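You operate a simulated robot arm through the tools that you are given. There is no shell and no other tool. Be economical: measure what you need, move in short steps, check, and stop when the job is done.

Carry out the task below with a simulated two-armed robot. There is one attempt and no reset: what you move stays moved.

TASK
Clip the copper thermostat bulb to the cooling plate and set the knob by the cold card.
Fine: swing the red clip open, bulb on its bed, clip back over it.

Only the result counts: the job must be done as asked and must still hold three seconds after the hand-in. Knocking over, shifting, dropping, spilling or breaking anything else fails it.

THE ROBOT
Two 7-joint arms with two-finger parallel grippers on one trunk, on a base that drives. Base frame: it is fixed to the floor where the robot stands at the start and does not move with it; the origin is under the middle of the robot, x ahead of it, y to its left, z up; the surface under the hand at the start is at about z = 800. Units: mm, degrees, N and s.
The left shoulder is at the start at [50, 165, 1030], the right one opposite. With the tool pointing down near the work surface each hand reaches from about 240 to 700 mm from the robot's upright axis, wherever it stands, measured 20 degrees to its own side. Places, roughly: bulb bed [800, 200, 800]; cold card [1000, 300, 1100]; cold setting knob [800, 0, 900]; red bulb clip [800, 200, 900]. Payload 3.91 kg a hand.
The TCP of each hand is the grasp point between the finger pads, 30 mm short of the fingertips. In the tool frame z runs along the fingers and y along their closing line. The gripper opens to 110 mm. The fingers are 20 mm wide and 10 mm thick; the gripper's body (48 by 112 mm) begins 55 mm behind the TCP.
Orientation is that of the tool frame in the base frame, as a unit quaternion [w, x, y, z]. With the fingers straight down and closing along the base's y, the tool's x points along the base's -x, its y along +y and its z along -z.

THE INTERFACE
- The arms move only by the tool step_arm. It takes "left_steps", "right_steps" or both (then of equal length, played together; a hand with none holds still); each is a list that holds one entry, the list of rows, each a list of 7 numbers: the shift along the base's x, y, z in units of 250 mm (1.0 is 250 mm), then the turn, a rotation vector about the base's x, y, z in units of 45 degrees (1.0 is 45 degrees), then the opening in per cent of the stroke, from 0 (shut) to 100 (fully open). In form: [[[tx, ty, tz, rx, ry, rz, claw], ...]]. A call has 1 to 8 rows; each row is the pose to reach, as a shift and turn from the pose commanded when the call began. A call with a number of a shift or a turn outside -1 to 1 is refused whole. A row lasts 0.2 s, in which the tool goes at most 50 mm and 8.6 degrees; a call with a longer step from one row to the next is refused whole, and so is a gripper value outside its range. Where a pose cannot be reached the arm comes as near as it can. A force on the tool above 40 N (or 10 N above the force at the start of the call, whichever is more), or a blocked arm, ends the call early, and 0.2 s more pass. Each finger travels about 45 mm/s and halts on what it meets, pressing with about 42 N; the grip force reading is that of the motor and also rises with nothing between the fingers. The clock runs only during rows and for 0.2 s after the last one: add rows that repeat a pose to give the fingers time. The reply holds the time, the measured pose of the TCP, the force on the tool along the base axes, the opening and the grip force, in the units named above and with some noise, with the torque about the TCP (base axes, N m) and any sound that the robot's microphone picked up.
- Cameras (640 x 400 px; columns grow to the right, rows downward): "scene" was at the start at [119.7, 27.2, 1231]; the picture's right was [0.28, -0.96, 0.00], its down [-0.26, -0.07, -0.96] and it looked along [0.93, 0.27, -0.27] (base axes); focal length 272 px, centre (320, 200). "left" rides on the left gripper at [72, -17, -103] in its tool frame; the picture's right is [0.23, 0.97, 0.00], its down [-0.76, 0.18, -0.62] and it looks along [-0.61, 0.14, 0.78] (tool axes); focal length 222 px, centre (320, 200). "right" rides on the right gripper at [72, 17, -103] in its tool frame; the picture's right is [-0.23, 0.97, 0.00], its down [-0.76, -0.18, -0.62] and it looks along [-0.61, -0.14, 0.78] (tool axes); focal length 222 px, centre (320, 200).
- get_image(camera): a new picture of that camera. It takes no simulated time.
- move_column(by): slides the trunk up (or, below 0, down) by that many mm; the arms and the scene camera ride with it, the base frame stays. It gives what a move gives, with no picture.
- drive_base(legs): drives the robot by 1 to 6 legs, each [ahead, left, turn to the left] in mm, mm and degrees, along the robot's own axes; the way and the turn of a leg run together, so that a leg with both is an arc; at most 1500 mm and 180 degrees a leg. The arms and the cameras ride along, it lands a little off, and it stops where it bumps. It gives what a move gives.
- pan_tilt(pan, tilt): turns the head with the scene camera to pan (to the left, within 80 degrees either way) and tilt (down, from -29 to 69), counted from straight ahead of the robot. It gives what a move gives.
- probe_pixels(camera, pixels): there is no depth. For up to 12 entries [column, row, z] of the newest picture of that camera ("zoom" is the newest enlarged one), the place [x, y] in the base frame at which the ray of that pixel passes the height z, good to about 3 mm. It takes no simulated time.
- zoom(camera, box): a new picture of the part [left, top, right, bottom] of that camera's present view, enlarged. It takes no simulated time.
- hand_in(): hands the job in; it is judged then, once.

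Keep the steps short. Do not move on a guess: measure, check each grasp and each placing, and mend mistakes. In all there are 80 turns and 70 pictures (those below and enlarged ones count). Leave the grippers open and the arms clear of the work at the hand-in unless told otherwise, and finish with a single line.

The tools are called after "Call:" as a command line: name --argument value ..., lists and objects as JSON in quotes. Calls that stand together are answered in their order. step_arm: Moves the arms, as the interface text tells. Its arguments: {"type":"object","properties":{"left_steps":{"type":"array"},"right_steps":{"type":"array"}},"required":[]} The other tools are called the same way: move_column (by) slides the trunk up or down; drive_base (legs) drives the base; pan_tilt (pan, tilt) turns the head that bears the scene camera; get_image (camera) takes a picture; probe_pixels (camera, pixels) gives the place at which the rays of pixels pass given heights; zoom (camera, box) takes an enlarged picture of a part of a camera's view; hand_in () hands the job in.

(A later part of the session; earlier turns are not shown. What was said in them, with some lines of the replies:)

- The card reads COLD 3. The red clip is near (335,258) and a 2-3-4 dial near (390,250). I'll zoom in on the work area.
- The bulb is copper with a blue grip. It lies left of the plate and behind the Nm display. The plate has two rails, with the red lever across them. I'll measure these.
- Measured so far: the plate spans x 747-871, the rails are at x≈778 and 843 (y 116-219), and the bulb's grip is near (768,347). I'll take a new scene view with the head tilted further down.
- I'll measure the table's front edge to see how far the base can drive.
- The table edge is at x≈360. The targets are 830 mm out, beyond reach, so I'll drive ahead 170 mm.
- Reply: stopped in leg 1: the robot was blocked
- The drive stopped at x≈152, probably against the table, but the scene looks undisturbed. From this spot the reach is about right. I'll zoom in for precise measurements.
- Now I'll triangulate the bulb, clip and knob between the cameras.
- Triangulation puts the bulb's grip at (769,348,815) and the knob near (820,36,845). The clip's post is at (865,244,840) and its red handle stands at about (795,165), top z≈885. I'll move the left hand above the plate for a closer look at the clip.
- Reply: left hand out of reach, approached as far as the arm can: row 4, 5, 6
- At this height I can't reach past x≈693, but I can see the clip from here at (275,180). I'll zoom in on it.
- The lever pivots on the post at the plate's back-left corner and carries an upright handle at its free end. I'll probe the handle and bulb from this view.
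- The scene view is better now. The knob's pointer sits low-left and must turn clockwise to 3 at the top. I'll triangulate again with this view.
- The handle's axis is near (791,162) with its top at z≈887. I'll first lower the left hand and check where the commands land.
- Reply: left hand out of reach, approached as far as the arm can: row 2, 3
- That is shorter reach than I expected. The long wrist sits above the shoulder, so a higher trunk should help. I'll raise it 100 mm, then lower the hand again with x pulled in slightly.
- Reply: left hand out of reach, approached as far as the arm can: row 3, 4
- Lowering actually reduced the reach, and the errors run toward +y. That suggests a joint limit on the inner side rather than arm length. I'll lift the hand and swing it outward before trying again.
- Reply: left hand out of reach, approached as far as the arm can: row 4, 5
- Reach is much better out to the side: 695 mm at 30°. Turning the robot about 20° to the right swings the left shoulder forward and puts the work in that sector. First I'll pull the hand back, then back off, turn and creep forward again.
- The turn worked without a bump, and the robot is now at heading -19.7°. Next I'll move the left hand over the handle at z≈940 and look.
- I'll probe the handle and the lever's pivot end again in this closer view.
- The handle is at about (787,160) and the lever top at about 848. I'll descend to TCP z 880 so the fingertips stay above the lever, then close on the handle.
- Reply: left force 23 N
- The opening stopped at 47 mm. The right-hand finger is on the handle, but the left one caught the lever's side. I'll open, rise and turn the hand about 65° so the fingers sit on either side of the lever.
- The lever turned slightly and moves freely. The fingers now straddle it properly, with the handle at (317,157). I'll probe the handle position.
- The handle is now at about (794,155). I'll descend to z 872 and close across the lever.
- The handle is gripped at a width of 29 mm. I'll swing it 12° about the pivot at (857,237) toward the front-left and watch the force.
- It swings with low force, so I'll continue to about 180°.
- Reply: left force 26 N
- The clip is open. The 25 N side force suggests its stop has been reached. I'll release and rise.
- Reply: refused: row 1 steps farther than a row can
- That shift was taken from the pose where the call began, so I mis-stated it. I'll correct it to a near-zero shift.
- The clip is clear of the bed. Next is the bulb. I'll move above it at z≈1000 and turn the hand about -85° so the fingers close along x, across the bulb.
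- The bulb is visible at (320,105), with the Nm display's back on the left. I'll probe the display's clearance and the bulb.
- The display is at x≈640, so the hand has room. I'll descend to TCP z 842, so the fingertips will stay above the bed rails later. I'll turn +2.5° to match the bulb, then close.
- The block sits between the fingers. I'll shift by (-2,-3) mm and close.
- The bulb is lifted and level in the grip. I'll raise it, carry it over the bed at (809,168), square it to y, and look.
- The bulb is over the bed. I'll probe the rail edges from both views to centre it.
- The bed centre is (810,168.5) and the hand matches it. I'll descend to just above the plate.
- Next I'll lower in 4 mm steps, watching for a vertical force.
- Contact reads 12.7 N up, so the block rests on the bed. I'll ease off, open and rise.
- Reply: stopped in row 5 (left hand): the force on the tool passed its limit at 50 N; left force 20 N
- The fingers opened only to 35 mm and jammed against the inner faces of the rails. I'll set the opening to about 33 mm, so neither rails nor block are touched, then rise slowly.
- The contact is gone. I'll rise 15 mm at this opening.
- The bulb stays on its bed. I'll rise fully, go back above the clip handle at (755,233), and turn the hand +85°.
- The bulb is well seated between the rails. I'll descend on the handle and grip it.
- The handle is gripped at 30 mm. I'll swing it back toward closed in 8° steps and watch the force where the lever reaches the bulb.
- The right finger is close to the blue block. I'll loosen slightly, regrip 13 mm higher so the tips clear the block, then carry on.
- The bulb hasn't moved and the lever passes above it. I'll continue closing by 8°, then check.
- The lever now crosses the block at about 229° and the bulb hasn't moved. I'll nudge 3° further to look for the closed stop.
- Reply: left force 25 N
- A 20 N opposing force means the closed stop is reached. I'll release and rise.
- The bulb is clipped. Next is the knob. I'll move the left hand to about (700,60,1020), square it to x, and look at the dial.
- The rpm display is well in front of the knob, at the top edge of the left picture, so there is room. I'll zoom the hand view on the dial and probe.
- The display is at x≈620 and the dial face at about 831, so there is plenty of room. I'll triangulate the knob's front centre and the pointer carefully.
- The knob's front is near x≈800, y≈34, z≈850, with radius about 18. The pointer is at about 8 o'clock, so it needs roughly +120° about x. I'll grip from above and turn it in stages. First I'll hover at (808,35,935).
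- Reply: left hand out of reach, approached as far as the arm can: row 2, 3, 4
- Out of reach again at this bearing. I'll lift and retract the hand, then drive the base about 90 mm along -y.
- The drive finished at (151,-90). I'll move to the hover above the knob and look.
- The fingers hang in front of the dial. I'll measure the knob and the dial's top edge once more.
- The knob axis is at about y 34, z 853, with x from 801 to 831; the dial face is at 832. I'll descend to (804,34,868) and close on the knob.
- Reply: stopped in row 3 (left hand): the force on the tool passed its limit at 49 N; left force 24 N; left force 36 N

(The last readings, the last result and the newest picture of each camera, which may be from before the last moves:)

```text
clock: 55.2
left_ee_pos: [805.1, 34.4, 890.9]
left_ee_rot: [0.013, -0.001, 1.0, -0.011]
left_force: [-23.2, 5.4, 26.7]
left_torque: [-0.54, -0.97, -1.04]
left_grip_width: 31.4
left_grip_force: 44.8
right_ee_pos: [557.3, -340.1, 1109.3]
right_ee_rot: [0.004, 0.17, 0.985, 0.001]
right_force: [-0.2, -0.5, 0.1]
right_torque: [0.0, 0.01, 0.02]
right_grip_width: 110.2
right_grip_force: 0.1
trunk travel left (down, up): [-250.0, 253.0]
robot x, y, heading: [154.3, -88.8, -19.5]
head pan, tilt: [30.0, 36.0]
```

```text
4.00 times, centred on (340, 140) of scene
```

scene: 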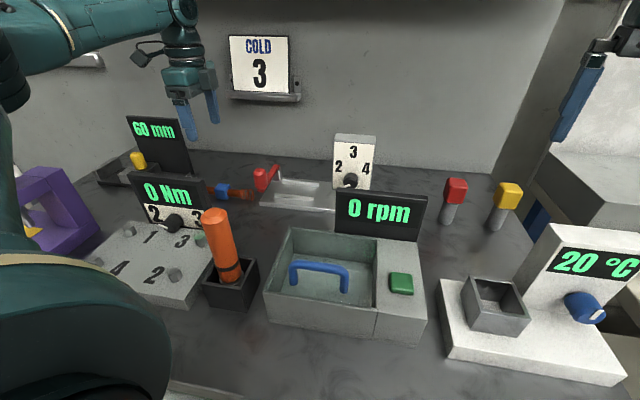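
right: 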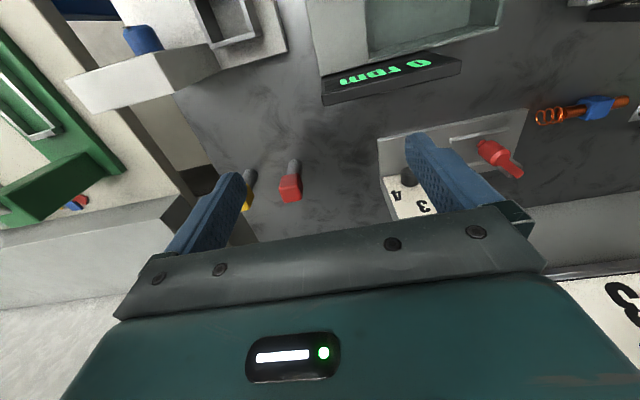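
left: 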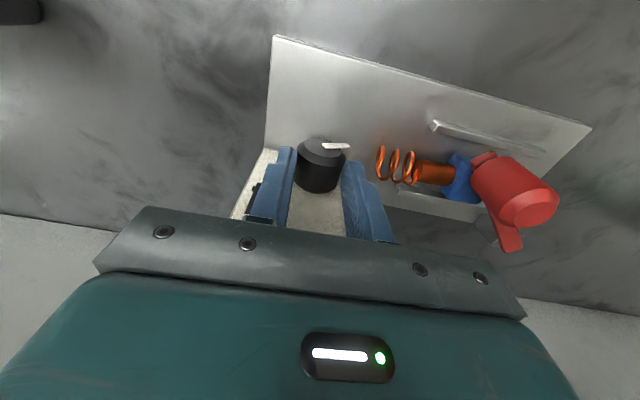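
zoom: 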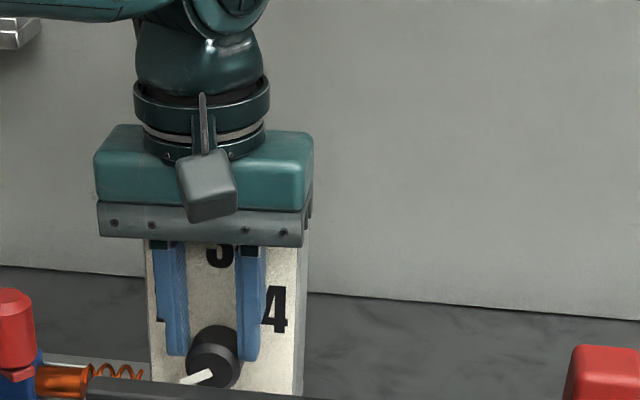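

The hand's body met the top of the dial box at TCP z 891. I'll release at once, rise, back off, and pitch the fingers 25° forward so the body stays clear of the box.

Call:
step_arm --left_steps '[[[0, 0, 0.01, 0, 0, 0, 50], [0, 0, 0.03, 0, 0, 0, 50], [-0.02, 0, 0.1, 0, 0, 0, 50], [-0.1, 0, 0.16, 0, -0.15, 0, 50], [-0.1, 0, 0.16, 0, -0.33, 0, 50], [-0.1, 0, 0.16, 0, -0.5, 0, 50], [-0.1, 0, 0.16, 0, -0.555, 0, 50]]]'

Call:
zoom --camera "scene" --box '[240, 100, 400, 200]'

```text
clock: 56.8
left_ee_pos: [783.8, 32.8, 924.7]
left_ee_rot: [0.227, 0.0, 0.974, -0.011]
left_force: [-0.3, 0.1, -0.4]
left_torque: [0.0, 0.0, 0.0]
left_grip_width: 55.1
left_grip_force: 0.0
right_ee_pos: [561.7, -341.1, 1106.6]
right_ee_rot: [0.001, 0.17, 0.985, 0.0]
right_force: [-0.6, -0.6, -0.6]
right_torque: [-0.02, 0.02, 0.01]
right_grip_width: 109.8
right_grip_force: 0.1
trunk travel left (down, up): [-250.0, 253.0]
robot x, y, heading: [150.3, -89.3, -19.6]
head pan, tilt: [30.0, 36.0]
```

```text
4.00 times, centred on (320, 150) of scene
```

zoom: 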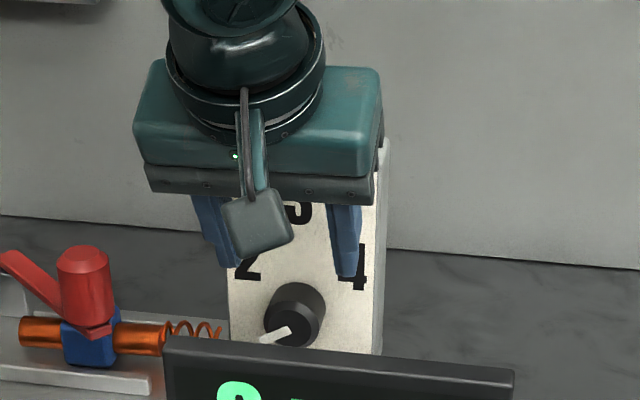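

Nothing looks displaced. With the 25° pitch I'll approach TCP (800,34,867) and close on the knob.

Call:
step_arm --left_steps '[[[0.02, 0.005, -0.1, 0, 0, 0, 50], [0.064, 0.005, -0.232, 0, 0, 0, 50], [0.064, 0.005, -0.232, 0, 0, 0, 0], [0.064, 0.005, -0.232, 0, 0, 0, 0], [0.064, 0.005, -0.232, 0, 0, 0, 0], [0.064, 0.005, -0.232, 0, 0, 0, 0]]]'

Call:
get_image --camera "left"

```text
clock: 58.2
left_ee_pos: [799.9, 33.4, 867.7]
left_ee_rot: [0.226, 0.002, 0.974, -0.012]
left_force: [-0.8, -0.8, -0.6]
left_torque: [0.01, -0.78, 0.4]
left_grip_width: 33.5
left_grip_force: 45.4
right_ee_pos: [561.6, -340.2, 1107.3]
right_ee_rot: [0.001, 0.171, 0.985, 0.0]
right_force: [-0.5, 0.2, 0.8]
right_torque: [-0.01, 0.01, 0.0]
right_grip_width: 110.3
right_grip_force: 0.1
trunk travel left (down, up): [-250.0, 253.0]
robot x, y, heading: [152.2, -89.2, -19.7]
head pan, tilt: [30.0, 36.0]
```

```text
11 pictures are left
```

left: 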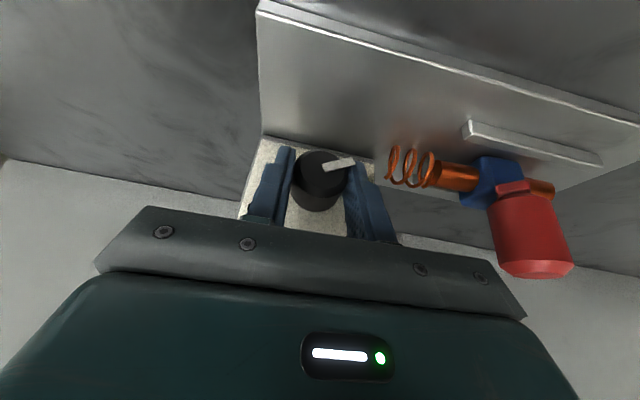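

Gripped at 33.5 mm, close to the knob's full diameter. I'll turn +45° about the knob axis, clockwise seen from the front.

Call:
step_arm --left_steps '[[[0, -0.0065, 0, 0.1667, 0, 0, 0], [0, -0.013, -0.0017, 0.333, 0, 0, 0], [0, -0.019, -0.004, 0.5, 0, 0, 0], [0, -0.025, -0.0067, 0.667, 0, 0, 0], [0, -0.03, -0.01, 0.833, 0, 0, 0], [0, -0.035, -0.015, 1.0, 0, 0, 0]]]'

Call:
get_image --camera "left"

```text
clock: 59.4
left_ee_pos: [798.0, 23.9, 865.4]
left_ee_rot: [0.22, 0.077, 0.932, 0.278]
left_force: [12.9, -7.2, -14.6]
left_torque: [-0.21, -1.3, 0.65]
left_grip_width: 33.2
left_grip_force: 44.8
left hand out of reach, approached as far as the arm can: row 5, 6
right_ee_pos: [563.8, -341.0, 1105.1]
right_ee_rot: [0.001, 0.171, 0.985, 0.0]
right_force: [-0.6, 0.3, 0.2]
right_torque: [-0.02, -0.01, -0.01]
right_grip_width: 109.9
right_grip_force: 0.1
trunk travel left (down, up): [-250.0, 253.0]
robot x, y, heading: [152.7, -87.0, -19.6]
head pan, tilt: [30.0, 36.0]
stopped in row 6 (left hand): the force on the tool passed its limit at 50 N (the readings are from after the stop); the commanded pose is now the measured one
```

```text
10 pictures are left
```

left: 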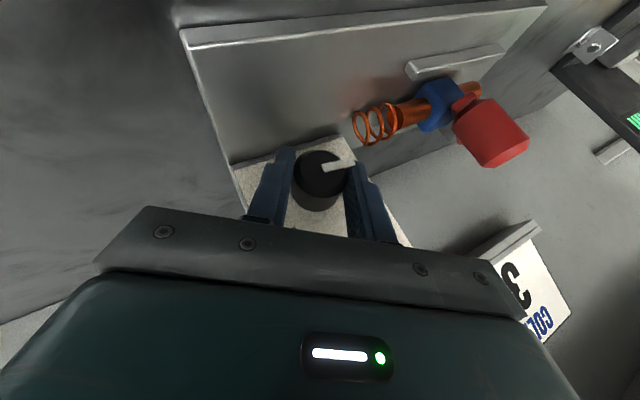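

The knob turned about 33° with the hand before the arm's limit. I'll open a little and swing the hand back around the knob past vertical, so the next stroke starts further left.

Call:
step_arm --left_steps '[[[0, 0, 0, 0, 0, 0, 46], [0.004, 0.012, 0, 0, 0, 0, 46], [0.008, 0.019, 0.0036, -0.167, 0, 0, 46], [0.008, 0.025, 0.006, -0.333, 0, 0, 46], [0.008, 0.031, 0.0076, -0.5, 0, 0, 46], [0.008, 0.038, 0.0084, -0.667, 0, 0, 46], [0.008, 0.044, 0.0084, -0.833, 0, 0, 46], [0.008, 0.051, 0.0072, -1.0, 0, 0, 46]]]'

Call:
step_arm --left_steps '[[[0, 0.006, -0.0016, -0.167, 0, 0, 46], [0, 0.012, -0.0044, -0.333, 0, 0, 46], [0, 0.012, -0.0044, -0.333, 0, 0, 46]]]'

Call:
get_image --camera "left"

```text
clock: 61.2
left_ee_pos: [796.9, 41.4, 869.5]
left_ee_rot: [0.233, -0.013, 0.967, -0.099]
left_force: [-0.2, 0.7, 0.1]
left_torque: [0.02, -0.02, 0.02]
left_grip_width: 50.5
left_grip_force: 0.1
right_ee_pos: [560.4, -340.3, 1107.4]
right_ee_rot: [0.002, 0.172, 0.985, 0.001]
right_force: [-0.7, -0.3, -0.7]
right_torque: [0.02, 0.02, 0.01]
right_grip_width: 110.0
right_grip_force: 0.0
trunk travel left (down, up): [-250.0, 253.0]
robot x, y, heading: [148.8, -90.8, -20.0]
head pan, tilt: [30.0, 36.0]
```

```text
clock: 62.0
left_ee_pos: [796.3, 43.8, 868.7]
left_ee_rot: [0.229, -0.043, 0.946, -0.224]
left_force: [0.0, -0.1, -0.7]
left_torque: [0.0, -0.02, -0.02]
left_grip_width: 50.6
left_grip_force: 0.0
right_ee_pos: [561.1, -342.1, 1106.7]
right_ee_rot: [0.002, 0.172, 0.985, 0.001]
right_force: [-0.4, 0.1, -0.8]
right_torque: [0.03, 0.04, -0.02]
right_grip_width: 109.8
right_grip_force: 0.0
trunk travel left (down, up): [-250.0, 253.0]
robot x, y, heading: [147.3, -83.4, -19.8]
head pan, tilt: [30.0, 36.0]
```

```text
9 pictures are left
```

left: 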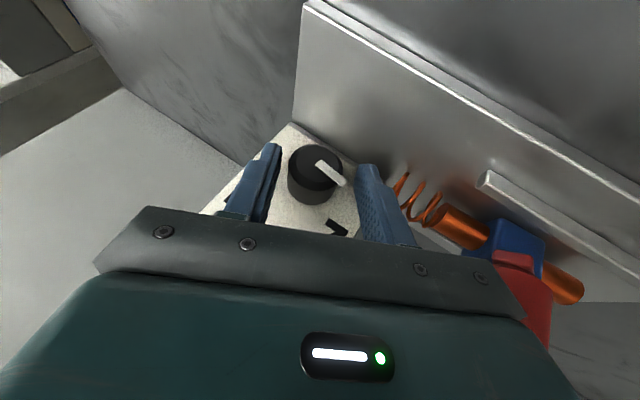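

The hand is now tilted 26° left, with the knob's pointer about horizontal. I'll recentre by (+3.5,-4,-2.5) mm, close, and turn +45°.

Call:
step_arm --left_steps '[[[0.014, -0.016, -0.01, 0, 0, 0, 46], [0.014, -0.016, -0.01, 0, 0, 0, 0], [0.014, -0.016, -0.01, 0, 0, 0, 0], [0.014, -0.016, -0.01, 0, 0, 0, 0]]]'

Call:
step_arm --left_steps '[[[0, -0.006, 0.003, 0.167, 0, 0, 0], [0, -0.0124, 0.0044, 0.333, 0, 0, 0], [0, -0.019, 0.0056, 0.5, 0, 0, 0], [0, -0.0256, 0.0056, 0.667, 0, 0, 0], [0, -0.032, 0.005, 0.833, 0, 0, 0], [0, -0.0384, 0.003, 1.0, 0, 0, 0]]]'

Call:
get_image --camera "left"

```text
clock: 63.0
left_ee_pos: [801.2, 39.0, 866.0]
left_ee_rot: [0.229, -0.044, 0.946, -0.225]
left_force: [0.8, -6.2, 1.3]
left_torque: [-0.11, 0.07, 0.64]
left_grip_width: 33.8
left_grip_force: 44.8
right_ee_pos: [561.3, -342.0, 1106.7]
right_ee_rot: [0.001, 0.171, 0.985, 0.001]
right_force: [-0.3, -0.3, 0.1]
right_torque: [-0.02, 0.04, 0.01]
right_grip_width: 109.8
right_grip_force: 0.1
trunk travel left (down, up): [-250.0, 253.0]
robot x, y, heading: [151.1, -91.3, -19.6]
head pan, tilt: [30.0, 36.0]
```

```text
clock: 64.4
left_ee_pos: [800.8, 29.2, 867.3]
left_ee_rot: [0.23, 0.049, 0.959, 0.157]
left_force: [2.5, -9.9, -2.7]
left_torque: [-0.13, -0.58, 1.3]
left_grip_width: 33.6
left_grip_force: 45.1
right_ee_pos: [561.2, -341.9, 1106.9]
right_ee_rot: [0.001, 0.171, 0.985, 0.001]
right_force: [-0.2, -0.1, -0.2]
right_torque: [-0.02, 0.02, 0.03]
right_grip_width: 109.9
right_grip_force: 0.1
trunk travel left (down, up): [-250.0, 253.0]
robot x, y, heading: [148.7, -91.9, -19.7]
head pan, tilt: [30.0, 36.0]
```

```text
8 pictures are left
```

left: 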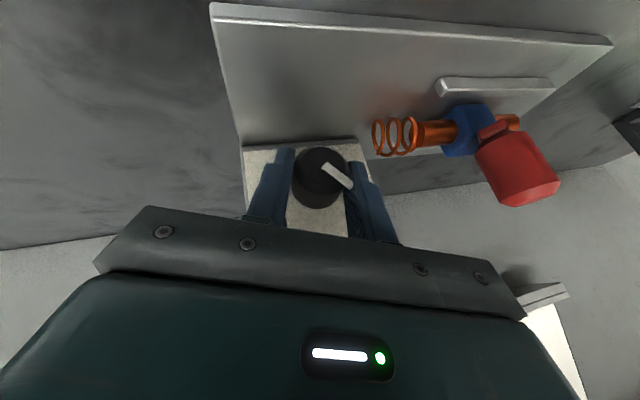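

The knob turned another 45° and the pointer is near the 2. I'll open and swing back 45° for a last stroke, then measure the pointer.

Call:
step_arm --left_steps '[[[0, 0, 0, 0, 0, 0, 46], [0, 0, 0, 0, 0, 0, 46], [0, 0.0064, 0.002, -0.167, 0, 0, 46], [0, 0.0128, 0.0026, -0.333, 0, 0, 46], [0, 0.0194, 0.0026, -0.5, 0, 0, 46], [0, 0.026, 0.0014, -0.667, 0, 0, 46], [0, 0.0324, 0, -0.833, 0, 0, 46], [0, 0.0384, -0.003, -1.0, 0, 0, 46]]]'

Call:
zoom --camera "scene" --box '[280, 120, 360, 190]'

```text
clock: 66.2
left_ee_pos: [800.8, 38.6, 865.8]
left_ee_rot: [0.229, -0.044, 0.946, -0.224]
left_force: [-0.2, -0.3, 0.4]
left_torque: [0.03, 0.02, 0.0]
left_grip_width: 50.5
left_grip_force: 0.1
right_ee_pos: [560.7, -341.5, 1106.5]
right_ee_rot: [0.001, 0.171, 0.985, 0.0]
right_force: [-0.7, -0.5, 0.2]
right_torque: [-0.03, -0.02, -0.01]
right_grip_width: 109.6
right_grip_force: 0.1
trunk travel left (down, up): [-250.0, 253.0]
robot x, y, heading: [151.2, -90.1, -19.8]
head pan, tilt: [30.0, 36.0]
```

```text
5.71 times, centred on (320, 155) of scene
```

zoom: 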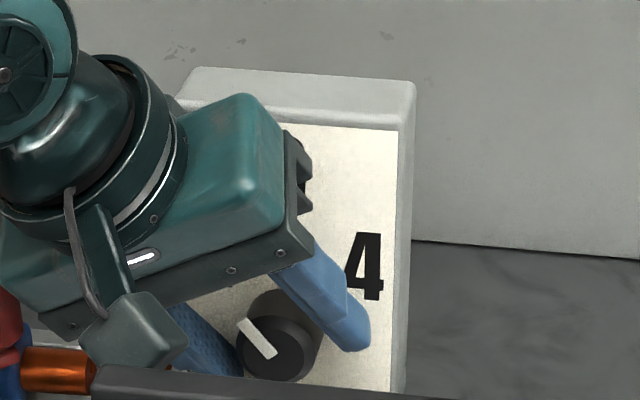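

The pointer reads about -42° from vertical. I'll close and turn +42°.

Call:
step_arm --left_steps '[[[0, 0, 0, 0, 0, 0, 0], [0, 0, 0, 0, 0, 0, 0], [0, -0.0056, 0.0026, 0.156, 0, 0, 0], [0, -0.0116, 0.0042, 0.311, 0, 0, 0], [0, -0.0178, 0.0052, 0.467, 0, 0, 0], [0, -0.024, 0.0053, 0.622, 0, 0, 0], [0, -0.03, 0.0048, 0.778, 0, 0, 0], [0, -0.0358, 0.0035, 0.933, 0, 0, 0]]]'

Call:
zoom --camera "scene" --box '[280, 120, 360, 190]'

```text
clock: 68.0
left_ee_pos: [801.3, 30.0, 868.1]
left_ee_rot: [0.231, 0.041, 0.963, 0.132]
left_force: [2.3, -3.2, 5.7]
left_torque: [-0.06, 0.85, 1.29]
left_grip_width: 33.2
left_grip_force: 44.6
right_ee_pos: [562.3, -342.2, 1107.4]
right_ee_rot: [0.0, 0.171, 0.985, 0.001]
right_force: [-0.6, 0.9, -0.9]
right_torque: [0.01, 0.01, 0.0]
right_grip_width: 110.0
right_grip_force: 0.1
trunk travel left (down, up): [-250.0, 253.0]
robot x, y, heading: [152.9, -90.4, -19.8]
head pan, tilt: [30.0, 36.0]
```

```text
5.71 times, centred on (320, 155) of scene
```

zoom: 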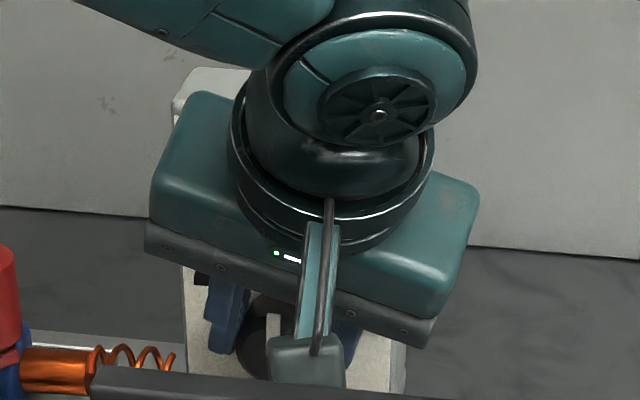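

The pointer now looks upright at (274,330). I'll release, back out along the finger line, and check it unobstructed.

Call:
step_arm --left_steps '[[[0, 0, 0, 0, 0, 0, 46], [0, 0, 0, 0, 0, 0, 46], [-0.04, -0.023, 0.085, 0, 0, 0, 46], [-0.12, -0.069, 0.25, 0, 0, 0, 46], [-0.2, -0.1, 0.42, 0, 0, 0, 60], [-0.28, 0.0, 0.55, -0.16, 0, 0, 80], [-0.36, 0.12, 0.6, -0.33, 0, 0, 100]]]'

Call:
zoom --camera "scene" --box '[280, 120, 360, 190]'

```text
clock: 69.6
left_ee_pos: [710.6, 64.1, 1017.6]
left_ee_rot: [0.233, 0.012, 0.972, 0.004]
left_force: [0.3, 0.3, 0.5]
left_torque: [0.01, 0.02, 0.0]
left_grip_width: 109.8
left_grip_force: 0.1
right_ee_pos: [560.1, -340.2, 1107.8]
right_ee_rot: [0.001, 0.171, 0.985, -0.001]
right_force: [0.0, 0.8, -1.0]
right_torque: [-0.01, 0.02, -0.05]
right_grip_width: 110.0
right_grip_force: 0.1
trunk travel left (down, up): [-250.0, 253.0]
robot x, y, heading: [147.8, -89.9, -19.8]
head pan, tilt: [30.0, 36.0]
```

```text
5.71 times, centred on (320, 155) of scene
```

zoom: 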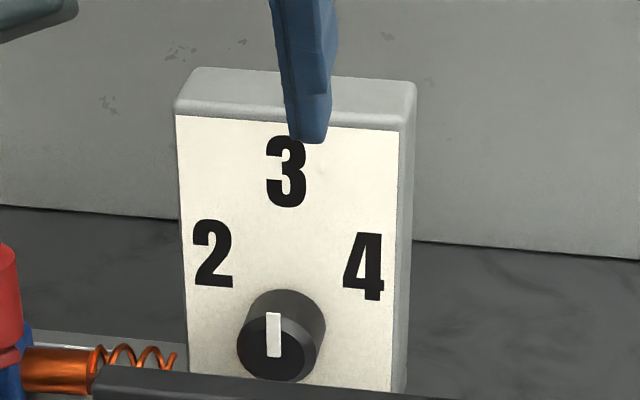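

The pointer stands straight up at 3. I'll retract the left arm further and check the whole scene once more.

Call:
step_arm --left_steps '[[[-0.15, 0.05, 0.05, 0, 0, 0, 100], [-0.3, 0.1, 0.1, 0, 0, 0, 100], [-0.45, 0.15, 0.15, 0, 0, 0, 100]]]'

Call:
get_image --camera "scene"

Call:
zoom --camera "scene" --box '[180, 120, 340, 220]'

```text
clock: 70.4
left_ee_pos: [598.2, 98.8, 1051.5]
left_ee_rot: [0.233, 0.011, 0.972, 0.005]
left_force: [-0.2, -0.1, 0.5]
left_torque: [0.03, 0.03, -0.01]
left_grip_width: 109.9
left_grip_force: 0.1
right_ee_pos: [560.4, -340.3, 1106.1]
right_ee_rot: [0.001, 0.171, 0.985, 0.001]
right_force: [0.8, 0.3, 0.5]
right_torque: [-0.03, 0.03, -0.03]
right_grip_width: 110.1
right_grip_force: 0.1
trunk travel left (down, up): [-250.0, 253.0]
robot x, y, heading: [149.5, -87.9, -19.7]
head pan, tilt: [30.0, 36.0]
```

```text
4 pictures are left
```

scene: 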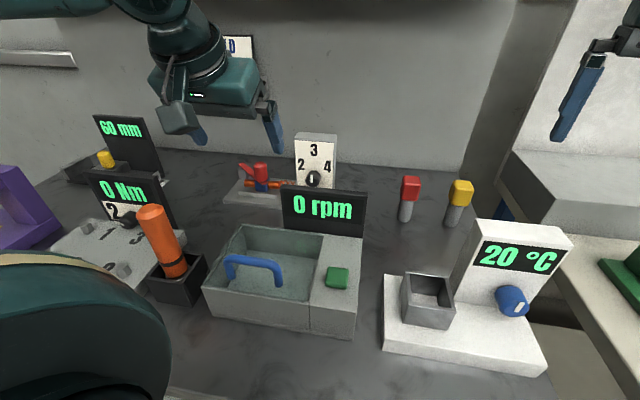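

```text
4.00 times, centred on (260, 170) of scene
```

zoom: 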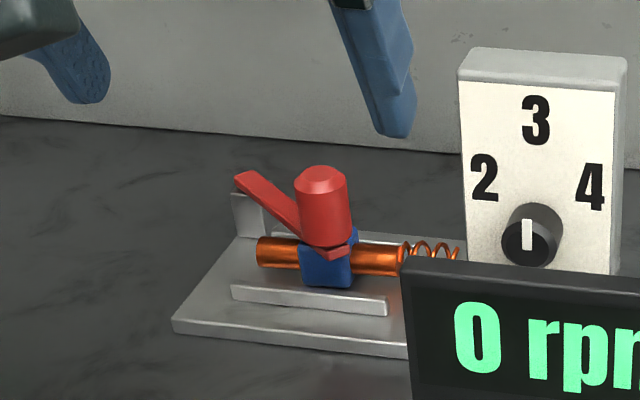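

The bulb is on its bed with the clip over it and the knob points to 3. Everything else stands and the grippers are open, so I'll hand in.

Call:
hand_in

```text
The job is handed in.
```

The copper bulb is on its bed with the red clip closed over it to its stop, the knob points to 3 to match the cold card, and both grippers are open and clear; the hand did press on the knob's box at about 50 N once, but nothing looked shifted afterwards.
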